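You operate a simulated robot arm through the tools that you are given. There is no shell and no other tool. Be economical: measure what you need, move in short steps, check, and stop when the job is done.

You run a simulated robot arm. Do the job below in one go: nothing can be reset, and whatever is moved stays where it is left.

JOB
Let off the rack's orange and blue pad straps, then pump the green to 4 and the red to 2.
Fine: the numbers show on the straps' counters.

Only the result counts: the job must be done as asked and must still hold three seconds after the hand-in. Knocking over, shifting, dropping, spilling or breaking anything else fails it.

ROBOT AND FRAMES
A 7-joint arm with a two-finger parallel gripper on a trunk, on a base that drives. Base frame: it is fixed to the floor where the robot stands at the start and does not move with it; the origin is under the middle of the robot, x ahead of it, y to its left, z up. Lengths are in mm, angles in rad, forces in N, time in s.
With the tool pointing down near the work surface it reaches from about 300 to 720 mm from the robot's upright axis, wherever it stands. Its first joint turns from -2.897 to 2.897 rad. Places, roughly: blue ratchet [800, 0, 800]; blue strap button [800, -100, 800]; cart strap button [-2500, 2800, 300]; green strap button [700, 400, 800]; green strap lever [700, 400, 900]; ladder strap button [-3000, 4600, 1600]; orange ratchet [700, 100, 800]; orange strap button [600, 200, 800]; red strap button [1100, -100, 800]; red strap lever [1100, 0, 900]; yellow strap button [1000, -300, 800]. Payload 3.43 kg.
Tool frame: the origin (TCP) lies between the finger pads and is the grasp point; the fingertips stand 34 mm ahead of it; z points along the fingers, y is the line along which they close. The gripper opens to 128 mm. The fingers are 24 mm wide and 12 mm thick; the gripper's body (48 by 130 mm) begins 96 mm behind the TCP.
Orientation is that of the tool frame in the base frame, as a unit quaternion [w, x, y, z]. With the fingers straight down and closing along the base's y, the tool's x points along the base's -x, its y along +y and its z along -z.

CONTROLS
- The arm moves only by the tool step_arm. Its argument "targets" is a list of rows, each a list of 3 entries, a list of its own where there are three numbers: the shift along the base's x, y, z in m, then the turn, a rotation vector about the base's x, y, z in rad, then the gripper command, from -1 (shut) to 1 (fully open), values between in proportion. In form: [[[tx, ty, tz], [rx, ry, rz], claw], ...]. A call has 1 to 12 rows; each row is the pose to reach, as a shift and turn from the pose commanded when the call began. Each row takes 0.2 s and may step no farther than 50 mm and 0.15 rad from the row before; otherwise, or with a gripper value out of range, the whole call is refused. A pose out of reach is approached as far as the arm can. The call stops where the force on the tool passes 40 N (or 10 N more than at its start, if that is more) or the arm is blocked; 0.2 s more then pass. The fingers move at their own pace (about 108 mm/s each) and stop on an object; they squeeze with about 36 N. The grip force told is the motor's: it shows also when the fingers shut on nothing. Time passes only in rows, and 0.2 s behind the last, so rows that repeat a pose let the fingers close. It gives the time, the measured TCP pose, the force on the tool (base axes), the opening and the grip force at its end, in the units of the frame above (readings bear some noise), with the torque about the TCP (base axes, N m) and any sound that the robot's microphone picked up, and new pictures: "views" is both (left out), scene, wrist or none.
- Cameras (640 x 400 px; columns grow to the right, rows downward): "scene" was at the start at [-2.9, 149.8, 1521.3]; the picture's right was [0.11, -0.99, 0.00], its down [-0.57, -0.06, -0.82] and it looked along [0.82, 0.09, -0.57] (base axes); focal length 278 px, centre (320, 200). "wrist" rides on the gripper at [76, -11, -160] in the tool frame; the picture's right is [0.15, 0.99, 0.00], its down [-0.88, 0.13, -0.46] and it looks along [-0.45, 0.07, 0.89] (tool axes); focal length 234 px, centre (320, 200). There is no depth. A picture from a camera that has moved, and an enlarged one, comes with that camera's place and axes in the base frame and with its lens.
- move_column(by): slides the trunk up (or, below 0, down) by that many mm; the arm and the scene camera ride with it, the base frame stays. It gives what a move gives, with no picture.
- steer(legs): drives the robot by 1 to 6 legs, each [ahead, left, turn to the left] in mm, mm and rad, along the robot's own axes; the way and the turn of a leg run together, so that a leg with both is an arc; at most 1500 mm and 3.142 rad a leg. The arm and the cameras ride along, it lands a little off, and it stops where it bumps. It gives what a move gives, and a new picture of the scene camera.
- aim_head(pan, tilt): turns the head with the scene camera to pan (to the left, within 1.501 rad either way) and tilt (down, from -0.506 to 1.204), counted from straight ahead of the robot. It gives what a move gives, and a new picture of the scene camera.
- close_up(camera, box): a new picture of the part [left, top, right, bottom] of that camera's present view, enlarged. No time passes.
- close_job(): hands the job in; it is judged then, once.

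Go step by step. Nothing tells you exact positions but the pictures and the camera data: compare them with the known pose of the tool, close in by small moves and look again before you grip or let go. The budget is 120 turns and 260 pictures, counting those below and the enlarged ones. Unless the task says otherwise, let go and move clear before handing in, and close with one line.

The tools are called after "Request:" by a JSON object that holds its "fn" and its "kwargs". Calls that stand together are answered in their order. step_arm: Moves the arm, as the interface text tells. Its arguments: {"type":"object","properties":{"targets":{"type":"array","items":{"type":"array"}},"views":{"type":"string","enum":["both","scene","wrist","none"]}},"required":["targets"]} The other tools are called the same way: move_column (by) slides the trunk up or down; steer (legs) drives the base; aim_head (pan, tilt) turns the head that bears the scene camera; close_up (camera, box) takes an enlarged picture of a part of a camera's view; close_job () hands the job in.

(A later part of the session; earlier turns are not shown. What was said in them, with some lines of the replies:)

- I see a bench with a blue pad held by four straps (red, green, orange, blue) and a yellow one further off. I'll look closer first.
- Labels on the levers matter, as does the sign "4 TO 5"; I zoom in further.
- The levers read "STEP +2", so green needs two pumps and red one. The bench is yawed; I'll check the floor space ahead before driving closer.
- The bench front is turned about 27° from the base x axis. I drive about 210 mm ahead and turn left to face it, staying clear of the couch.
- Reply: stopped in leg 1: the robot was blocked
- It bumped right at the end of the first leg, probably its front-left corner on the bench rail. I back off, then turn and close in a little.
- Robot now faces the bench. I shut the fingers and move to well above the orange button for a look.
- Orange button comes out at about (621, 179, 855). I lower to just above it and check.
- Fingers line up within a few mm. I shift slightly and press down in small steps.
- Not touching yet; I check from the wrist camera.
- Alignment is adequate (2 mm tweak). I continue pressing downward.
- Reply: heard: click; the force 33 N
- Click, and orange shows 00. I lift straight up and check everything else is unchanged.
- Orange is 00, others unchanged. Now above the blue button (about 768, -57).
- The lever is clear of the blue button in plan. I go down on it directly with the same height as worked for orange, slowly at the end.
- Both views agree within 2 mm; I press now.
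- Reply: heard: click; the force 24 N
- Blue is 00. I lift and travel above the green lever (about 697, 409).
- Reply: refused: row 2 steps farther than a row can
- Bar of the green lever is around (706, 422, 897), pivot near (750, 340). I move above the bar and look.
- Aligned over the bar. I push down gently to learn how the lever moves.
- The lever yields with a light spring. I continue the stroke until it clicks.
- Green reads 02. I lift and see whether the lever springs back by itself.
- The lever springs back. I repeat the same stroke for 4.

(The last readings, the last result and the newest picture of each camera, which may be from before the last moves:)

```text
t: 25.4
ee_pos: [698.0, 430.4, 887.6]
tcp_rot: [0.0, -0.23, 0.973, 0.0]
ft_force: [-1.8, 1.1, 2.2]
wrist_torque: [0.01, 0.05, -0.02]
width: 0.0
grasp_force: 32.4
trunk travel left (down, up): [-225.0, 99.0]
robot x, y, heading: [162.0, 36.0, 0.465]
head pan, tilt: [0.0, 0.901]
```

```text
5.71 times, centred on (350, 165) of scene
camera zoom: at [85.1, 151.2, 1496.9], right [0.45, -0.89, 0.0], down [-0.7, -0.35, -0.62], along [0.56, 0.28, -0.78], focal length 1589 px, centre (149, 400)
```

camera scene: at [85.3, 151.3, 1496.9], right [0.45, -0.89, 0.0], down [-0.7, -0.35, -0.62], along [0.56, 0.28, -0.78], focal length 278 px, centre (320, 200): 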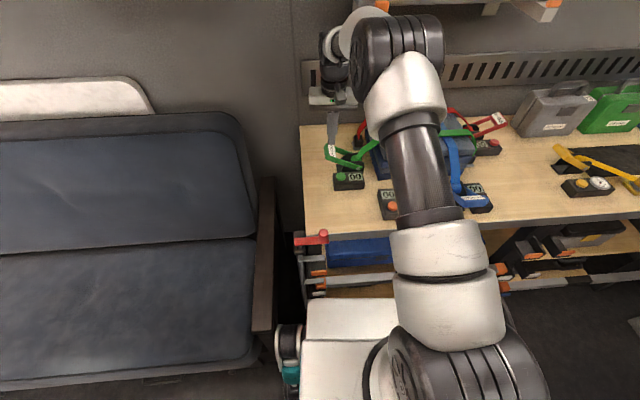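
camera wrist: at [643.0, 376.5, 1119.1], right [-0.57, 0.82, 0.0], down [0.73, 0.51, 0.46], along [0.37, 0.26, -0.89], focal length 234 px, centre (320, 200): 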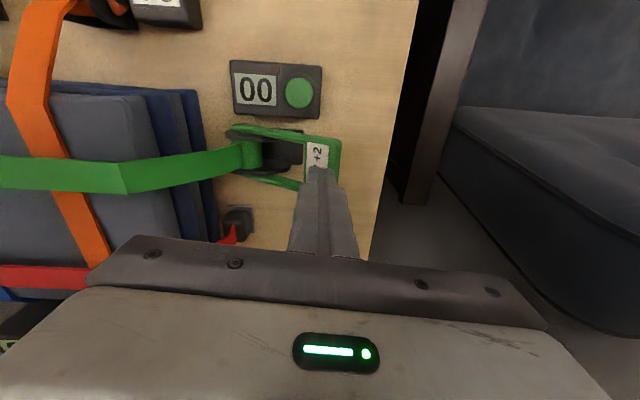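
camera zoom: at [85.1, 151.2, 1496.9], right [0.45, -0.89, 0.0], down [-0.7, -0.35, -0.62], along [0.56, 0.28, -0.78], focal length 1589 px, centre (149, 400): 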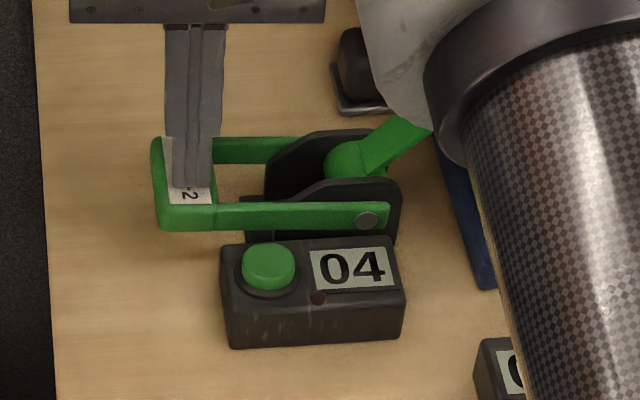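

Green reads 04. I lift clear, move toward the right, and re-check all counters.

Request:
{"fn": "step_arm", "kwargs": {"targets": [[[0.001, -0.002, 0.03], [0, 0, 0], -1], [[0.003, -0.006, 0.075], [0, 0, 0], -1], [[0.003, -0.008, 0.12], [0, 0, 0], -1], [[0.003, -0.008, 0.16], [0, 0, 0], -1], [[0.003, -0.008, 0.2], [0, 0, 0], -1], [[0.003, -0.05, 0.22], [0, 0, 0], -1], [[0.003, -0.1, 0.22], [0, 0, 0], -1], [[0.003, -0.15, 0.22], [0, 0, 0], -1], [[0.003, -0.2, 0.22], [0, 0, 0], -1], [[0.003, -0.25, 0.22], [0, 0, 0], -1], [[0.003, -0.3, 0.22], [0, 0, 0], -1], [[0.003, -0.35, 0.22], [0, 0, 0], -1]]}}

Request:
{"fn": "close_up", "kwargs": {"camera": "scene", "box": [300, 80, 540, 230]}}

```text
t: 28.0
ee_pos: [701.0, 80.1, 1106.2]
tcp_rot: [0.0, -0.231, 0.973, 0.0]
ft_force: [-0.9, 0.1, -0.4]
wrist_torque: [-0.01, -0.02, -0.01]
width: 0.2
grasp_force: 32.8
trunk travel left (down, up): [-225.0, 99.0]
robot x, y, heading: [162.6, 30.5, 0.463]
head pan, tilt: [0.0, 0.901]
camera scene: at [85.3, 151.3, 1496.9], right [0.45, -0.89, 0.0], down [-0.7, -0.35, -0.62], along [0.56, 0.28, -0.78], focal length 278 px, centre (320, 200)
camera wrist: at [638.2, 34.8, 1266.2], right [-0.57, 0.82, 0.0], down [0.73, 0.51, 0.46], along [0.37, 0.26, -0.89], focal length 234 px, centre (320, 200)
```

scene: 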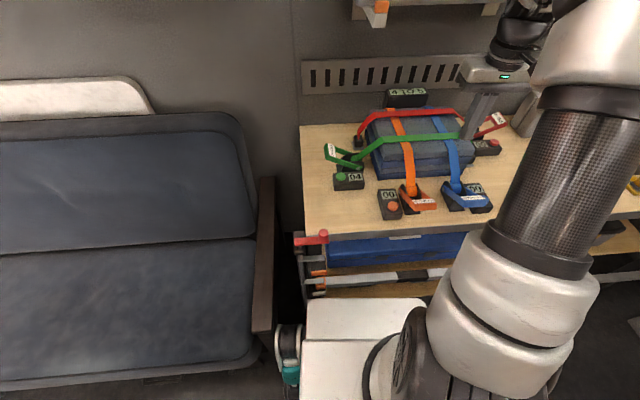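
wrist: 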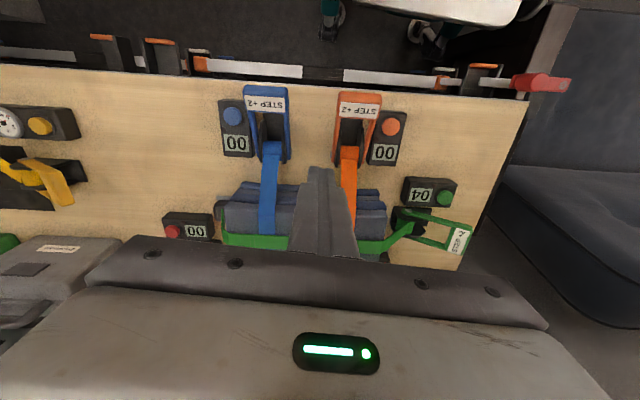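

```text
2.67 times, centred on (420, 155) of scene
camera zoom: at [85.3, 151.3, 1496.9], right [0.45, -0.89, 0.0], down [-0.7, -0.35, -0.62], along [0.56, 0.28, -0.78], focal length 741 px, centre (53, 320)
```

zoom: 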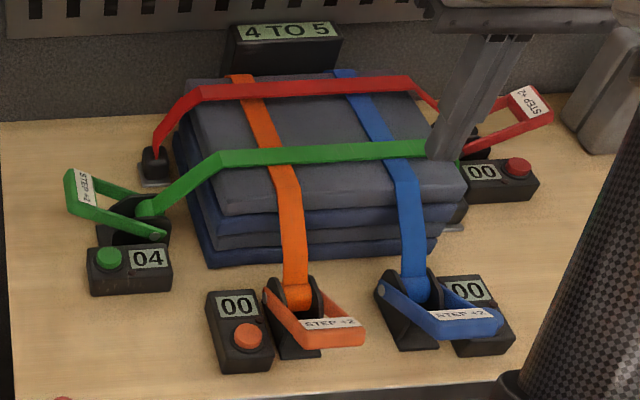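

All as wanted: orange 00, blue 00, green 04. Red is out of reach from here, so I pull the arm back a bit, then drive to the right and face the bench again.

Request:
{"fn": "step_arm", "kwargs": {"targets": [[[-0.04, -0.02, 0], [0, 0, 0], -1], [[-0.08, -0.04, 0], [0, 0, 0], -1], [[-0.12, -0.06, 0], [0, 0, 0], -1], [[-0.15, -0.075, 0], [0, 0, 0], -1]], "views": "none"}}

Request:
{"fn": "aim_head", "kwargs": {"pan": -0.9, "tilt": 0.9}}

```text
t: 29.0
ee_pos: [550.2, 4.1, 1107.9]
tcp_rot: [0.0, -0.229, 0.973, 0.0]
ft_force: [-0.6, -0.4, -0.3]
wrist_torque: [-0.01, -0.01, -0.03]
width: 0.0
grasp_force: 32.8
trunk travel left (down, up): [-225.0, 99.0]
robot x, y, heading: [161.8, 32.0, 0.468]
head pan, tilt: [0.0, 0.901]
```

```text
t: 30.2
ee_pos: [551.6, 6.8, 1107.0]
tcp_rot: [0.0, -0.23, 0.973, 0.001]
ft_force: [0.4, -0.9, -1.1]
wrist_torque: [-0.05, -0.01, 0.0]
width: 0.0
grasp_force: 33.0
trunk travel left (down, up): [-225.0, 99.0]
robot x, y, heading: [159.8, 30.8, 0.461]
head pan, tilt: [-0.901, 0.901]
camera scene: at [86.2, 85.6, 1496.9], right [-0.42, -0.91, 0.0], down [-0.71, 0.33, -0.62], along [0.56, -0.26, -0.78], focal length 278 px, centre (320, 200)
```

scene: 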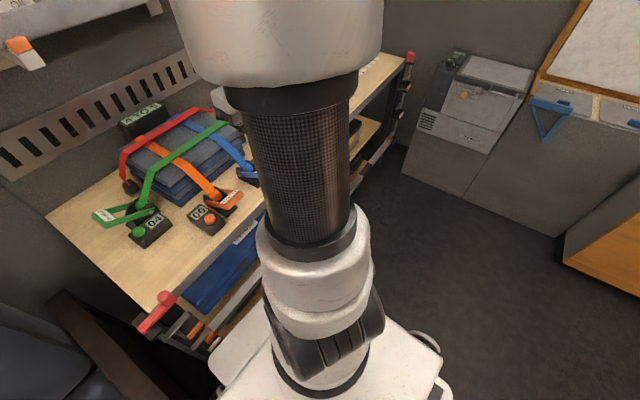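

Floor to the right is clear. Driving in stages.

Request:
{"fn": "steer", "kwargs": {"legs": [[0, -450, 0], [0, 0, 0.1]]}}

Request:
{"fn": "aim_head", "kwargs": {"pan": 0.15, "tilt": 0.9}}

```text
t: 35.6
ee_pos: [753.8, -353.0, 1108.8]
tcp_rot: [-0.001, -0.28, 0.96, 0.0]
ft_force: [-0.4, -0.2, -0.1]
wrist_torque: [-0.01, 0.01, -0.02]
width: 0.0
grasp_force: 33.1
trunk travel left (down, up): [-225.0, 99.0]
robot x, y, heading: [360.8, -367.0, 0.572]
head pan, tilt: [-0.901, 0.901]
camera scene: at [282.0, -321.4, 1496.9], right [-0.32, -0.95, 0.0], down [-0.74, 0.25, -0.62], along [0.59, -0.2, -0.78], focal length 278 px, centre (320, 200)
```

scene: 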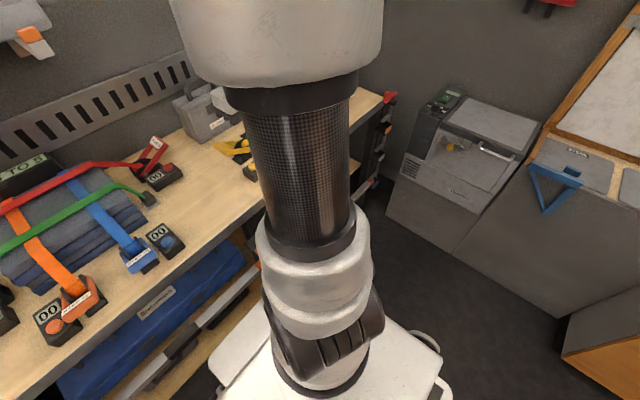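

```text
t: 36.9
ee_pos: [752.5, -351.8, 1106.0]
tcp_rot: [0.0, -0.28, 0.96, 0.0]
ft_force: [0.1, -0.2, 0.4]
wrist_torque: [0.03, 0.05, -0.02]
width: 0.0
grasp_force: 33.3
trunk travel left (down, up): [-225.0, 99.0]
robot x, y, heading: [361.6, -369.1, 0.572]
head pan, tilt: [0.15, 0.901]
camera scene: at [267.4, -247.1, 1496.9], right [0.66, -0.75, 0.0], down [-0.59, -0.52, -0.62], along [0.47, 0.41, -0.78], focal length 278 px, centre (320, 200)
```

scene: 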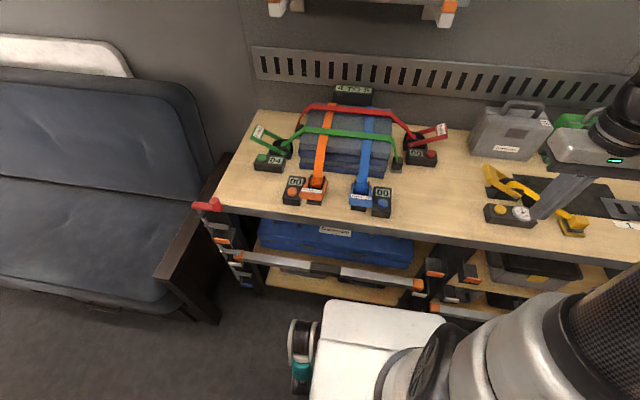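

Clearance in front looks fine; I nudge to the right and ahead.

Request:
{"fn": "steer", "kwargs": {"legs": [[0, -90, 0], [70, 0, 0]]}}

Request:
{"fn": "aim_head", "kwargs": {"pan": 0.15, "tilt": 0.75}}

```text
t: 39.1
ee_pos: [852.6, -395.0, 1106.9]
tcp_rot: [0.0, -0.279, 0.96, 0.0]
ft_force: [0.4, 0.8, -0.1]
wrist_torque: [-0.04, 0.02, 0.02]
width: 0.2
grasp_force: 33.7
trunk travel left (down, up): [-225.0, 99.0]
robot x, y, heading: [463.3, -407.1, 0.568]
head pan, tilt: [0.15, 0.901]
stopped in leg 2: the robot was blocked; the commanded pose is now the measured one
camera scene: at [367.4, -287.0, 1496.9], right [0.66, -0.76, 0.0], down [-0.59, -0.51, -0.62], along [0.47, 0.41, -0.78], focal length 278 px, centre (320, 200)
```

scene: 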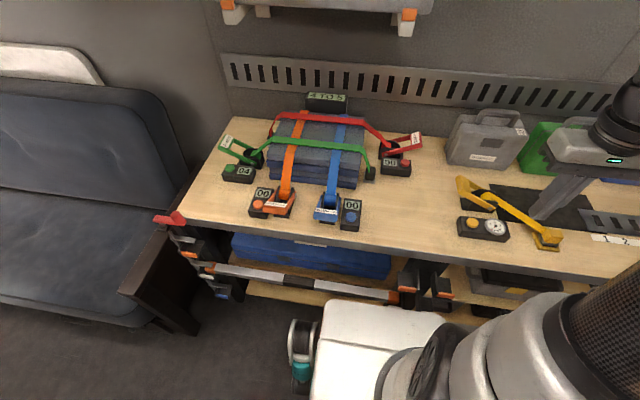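

```text
t: 39.8
ee_pos: [852.0, -394.2, 1106.7]
tcp_rot: [0.0, -0.279, 0.96, 0.0]
ft_force: [0.1, 0.0, -0.4]
wrist_torque: [0.04, 0.0, 0.01]
width: 0.0
grasp_force: 33.3
trunk travel left (down, up): [-225.0, 99.0]
robot x, y, heading: [460.7, -408.4, 0.567]
head pan, tilt: [0.15, 0.75]
camera scene: at [372.6, -282.3, 1508.8], right [0.66, -0.76, 0.0], down [-0.52, -0.45, -0.73], along [0.55, 0.48, -0.68], focal length 278 px, centre (320, 200)
```

scene: 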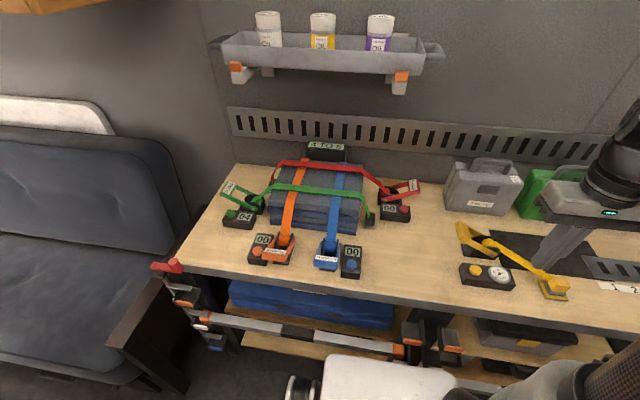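

Blocked only in the last few mm, by a protrusion under the bench. I back off 10 mm, then reach toward the red lever with the tool tilted outward.

Request:
{"fn": "steer", "kwargs": {"legs": [[-10, 0, 0]]}}

Request:
{"fn": "step_arm", "kwargs": {"targets": [[[0.026, 0.035, 0], [0.024, -0.038, 0], -1], [[0.052, 0.07, 0], [0.048, -0.076, 0], -1], [[0.078, 0.105, 0], [0.072, -0.114, 0], -1], [[0.104, 0.14, 0], [0.096, -0.152, 0], -1], [[0.13, 0.175, 0], [0.12, -0.19, 0], -1], [[0.156, 0.21, 0], [0.144, -0.228, 0], -1], [[0.182, 0.245, 0], [0.168, -0.266, 0], -1], [[0.208, 0.28, 0], [0.192, -0.304, 0], -1], [[0.234, 0.315, 0], [0.216, -0.342, 0], -1], [[0.25, 0.345, 0], [0.24, -0.38, 0], -1]]}}

```text
t: 40.5
ee_pos: [843.1, -400.0, 1107.6]
tcp_rot: [0.001, -0.279, 0.96, 0.0]
ft_force: [-0.4, -0.6, 0.3]
wrist_torque: [0.03, -0.01, 0.0]
width: 0.2
grasp_force: 32.8
trunk travel left (down, up): [-225.0, 99.0]
robot x, y, heading: [455.7, -412.9, 0.565]
head pan, tilt: [0.15, 0.75]
camera scene: at [364.2, -287.7, 1508.8], right [0.66, -0.76, 0.0], down [-0.51, -0.45, -0.73], along [0.55, 0.48, -0.68], focal length 278 px, centre (320, 200)
```

scene: 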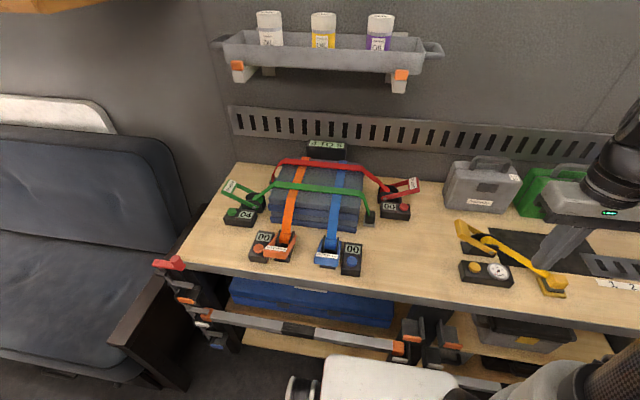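

```text
t: 42.8
ee_pos: [1093.2, -55.4, 1107.5]
tcp_rot: [0.213, -0.273, 0.936, 0.064]
ft_force: [-0.1, 0.4, 0.1]
wrist_torque: [-0.02, 0.0, -0.03]
width: 0.0
grasp_force: 33.0
trunk travel left (down, up): [-225.0, 99.0]
robot x, y, heading: [453.3, -411.8, 0.563]
head pan, tilt: [0.15, 0.75]
camera scene: at [364.3, -287.5, 1508.8], right [0.66, -0.76, 0.0], down [-0.52, -0.45, -0.73], along [0.55, 0.48, -0.68], focal length 278 px, centre (320, 200)
camera wrist: at [983.2, -138.8, 1217.9], right [-0.64, 0.76, -0.06], down [0.43, 0.43, 0.79], along [0.63, 0.48, -0.61], focal length 234 px, centre (320, 200)
```

scene: 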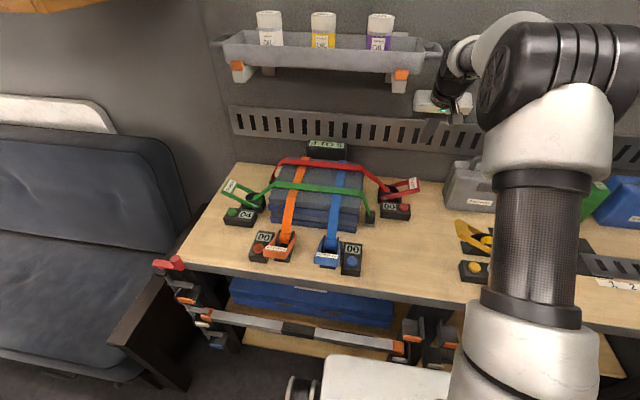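
wrist: 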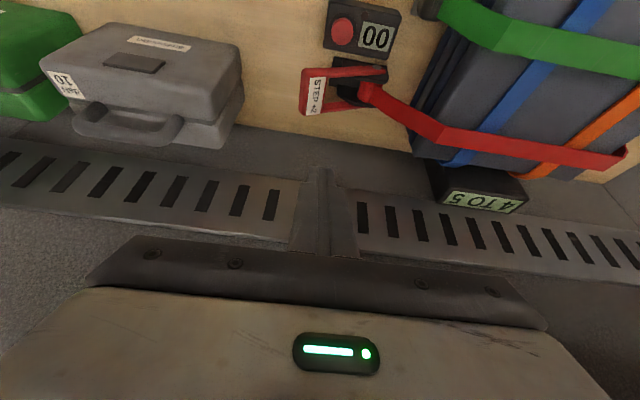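

Reach is fine. The red bar comes out near (1126, -50, 897); I lower to just above it.

Request:
{"fn": "step_arm", "kwargs": {"targets": [[[0.005, -0.001, -0.045], [0, 0, 0], -1], [[0.01, -0.002, -0.09], [0, 0, 0], -1], [[0.018, -0.003, -0.135], [0, 0, 0], -1]]}}

Request:
{"fn": "close_up", "kwargs": {"camera": "wrist", "box": [220, 50, 460, 200]}}

Request:
{"fn": "close_up", "kwargs": {"camera": "scene", "box": [360, 160, 440, 230]}}

```text
t: 43.5
ee_pos: [1114.3, -58.4, 973.4]
tcp_rot: [0.215, -0.272, 0.936, 0.062]
ft_force: [-0.2, 0.4, 0.1]
wrist_torque: [-0.04, 0.0, 0.0]
width: 0.0
grasp_force: 33.1
trunk travel left (down, up): [-225.0, 99.0]
robot x, y, heading: [455.9, -408.9, 0.569]
head pan, tilt: [0.15, 0.75]
camera scene: at [364.3, -287.6, 1508.8], right [0.66, -0.76, 0.0], down [-0.52, -0.45, -0.73], along [0.55, 0.48, -0.68], focal length 278 px, centre (320, 200)
camera wrist: at [1003.3, -143.0, 1082.8], right [-0.64, 0.76, -0.06], down [0.43, 0.43, 0.79], along [0.63, 0.48, -0.61], focal length 234 px, centre (320, 200)
```

scene: 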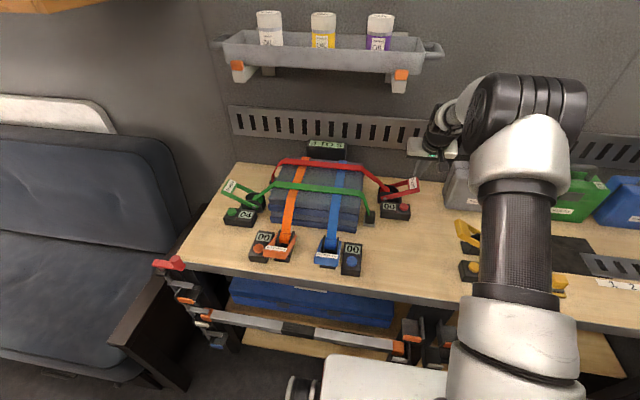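
wrist: 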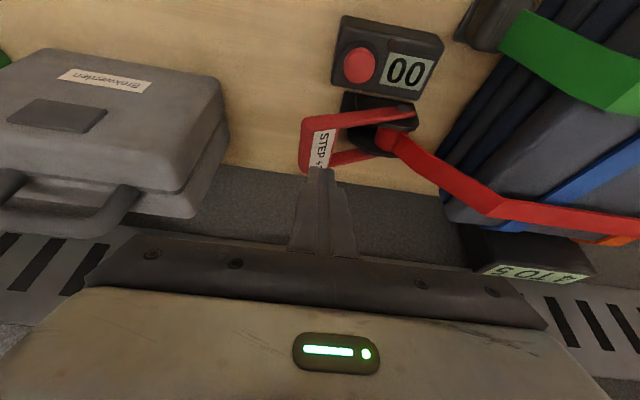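

```text
2.67 times, centred on (340, 125) of wrist
camera zoom: at [1003.3, -143.0, 1082.8], right [-0.64, 0.76, -0.06], down [0.43, 0.43, 0.79], along [0.63, 0.48, -0.61], focal length 624 px, centre (267, 400)
```

zoom: 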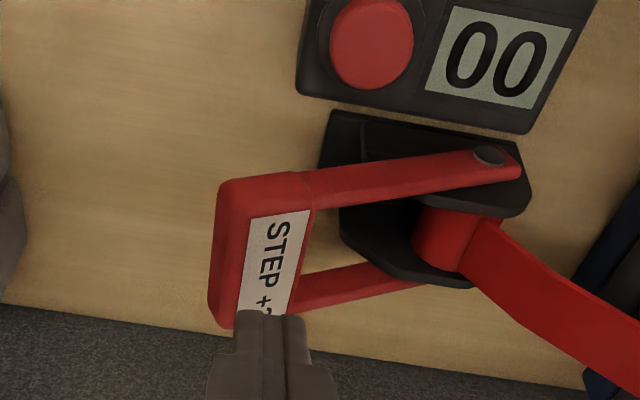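

```text
5.71 times, centred on (400, 195) of scene
camera zoom: at [364.3, -287.6, 1508.8], right [0.66, -0.76, 0.0], down [-0.52, -0.45, -0.73], along [0.55, 0.48, -0.68], focal length 1589 px, centre (-137, 229)
```

zoom: 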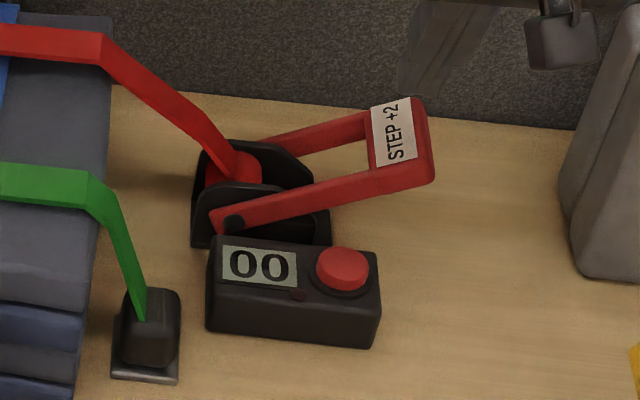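

Tip is right over the red bar. One stroke now, the same depth as with green.

Request:
{"fn": "step_arm", "kwargs": {"targets": [[[0, -0.002, -0.02], [0, 0, 0], -1], [[0, -0.002, -0.035], [0, 0, 0], -1], [[0, -0.002, -0.043], [0, 0, 0], -1], [[0.001, -0.004, -0.05], [0, 0, 0], -1], [[0.002, -0.006, -0.057], [0, 0, 0], -1], [[0.003, -0.007, -0.064], [0, 0, 0], -1], [[0.004, -0.008, -0.07], [0, 0, 0], -1], [[0.005, -0.009, -0.076], [0, 0, 0], -1], [[0.005, -0.009, -0.082], [0, 0, 0], -1]], "views": "none"}}

Request:
{"fn": "close_up", "kwargs": {"camera": "scene", "box": [360, 160, 440, 230]}}

```text
t: 45.5
ee_pos: [1117.2, -66.2, 890.4]
tcp_rot: [0.214, -0.273, 0.936, 0.062]
ft_force: [1.0, -1.8, 1.6]
wrist_torque: [-0.02, -0.06, -0.03]
width: 0.3
grasp_force: 33.2
trunk travel left (down, up): [-225.0, 99.0]
robot x, y, heading: [453.4, -413.4, 0.563]
head pan, tilt: [0.15, 0.75]
```

```text
5.71 times, centred on (400, 195) of scene
camera zoom: at [364.1, -287.9, 1508.8], right [0.66, -0.76, 0.0], down [-0.51, -0.45, -0.73], along [0.55, 0.48, -0.68], focal length 1589 px, centre (-137, 229)
```

zoom: 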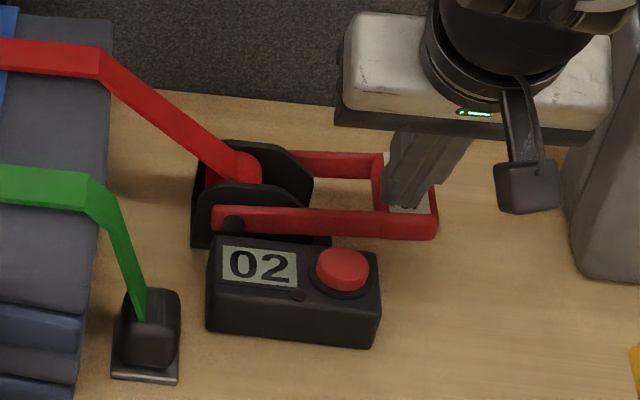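

Red reads 02. I lift clear along the same path and check everything.

Request:
{"fn": "step_arm", "kwargs": {"targets": [[[-0.002, 0.003, 0.03], [0, 0, 0], -1], [[-0.004, 0.007, 0.075], [0, 0, 0], -1], [[-0.005, 0.007, 0.12], [0, 0, 0], -1], [[-0.005, 0.007, 0.165], [0, 0, 0], -1], [[-0.02, -0.01, 0.205], [0, 0, 0], -1], [[-0.045, -0.045, 0.215], [0, 0, 0], -1], [[-0.07, -0.08, 0.215], [0, 0, 0], -1], [[-0.095, -0.115, 0.215], [0, 0, 0], -1], [[-0.12, -0.15, 0.215], [0, 0, 0], -1]], "views": "none"}}

Request:
{"fn": "close_up", "kwargs": {"camera": "scene", "box": [200, 130, 440, 290]}}

Request:
{"fn": "close_up", "kwargs": {"camera": "scene", "box": [0, 0, 640, 400]}}

```text
t: 47.5
ee_pos: [997.9, -217.3, 1106.4]
tcp_rot: [0.214, -0.272, 0.936, 0.062]
ft_force: [0.3, -0.8, 0.0]
wrist_torque: [-0.03, -0.04, -0.02]
width: 0.0
grasp_force: 33.2
trunk travel left (down, up): [-225.0, 99.0]
robot x, y, heading: [450.6, -414.5, 0.562]
head pan, tilt: [0.15, 0.75]
```

```text
2.50 times, centred on (320, 210) of scene
camera zoom: at [364.1, -287.7, 1508.8], right [0.66, -0.76, 0.0], down [-0.51, -0.45, -0.73], along [0.55, 0.48, -0.68], focal length 695 px, centre (320, 175)
```

zoom: 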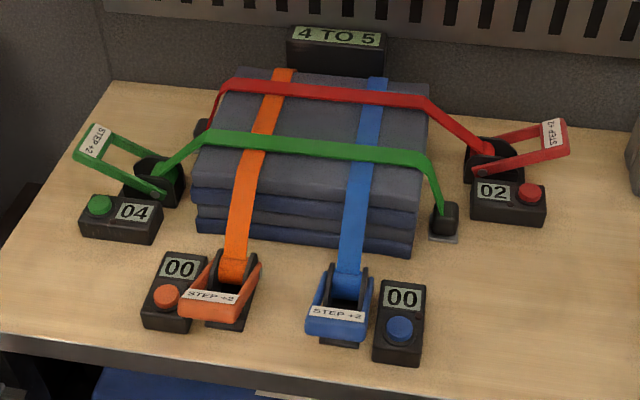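

```text
1.00 times, centred on (320, 200) of scene (not enlarged: the box is as wide or as high as the picture)
camera zoom: at [364.1, -287.7, 1508.8], right [0.66, -0.76, 0.0], down [-0.51, -0.45, -0.73], along [0.55, 0.48, -0.68], focal length 278 px, centre (320, 200)
```

zoom: 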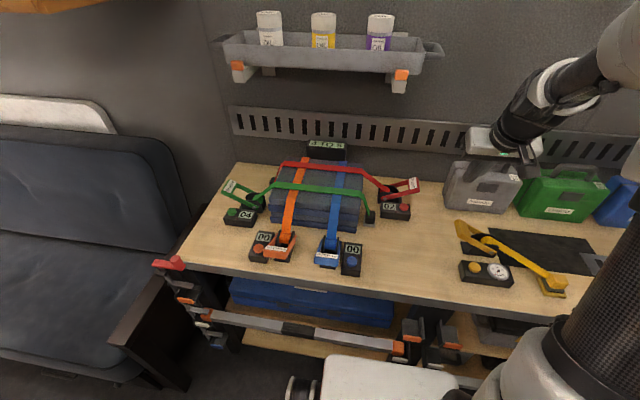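

The counters read orange 00, blue 00, green 04 and red 02, nothing else has moved, and the hand is clear. I hand in.

Request:
{"fn": "close_job", "kwargs": {}}

```text
The job is handed in.
```

The job is handed in: the orange and blue straps are let off (both counters at 00), green is pumped to 04 and red to 02, and nothing else looked moved in the last pictures.
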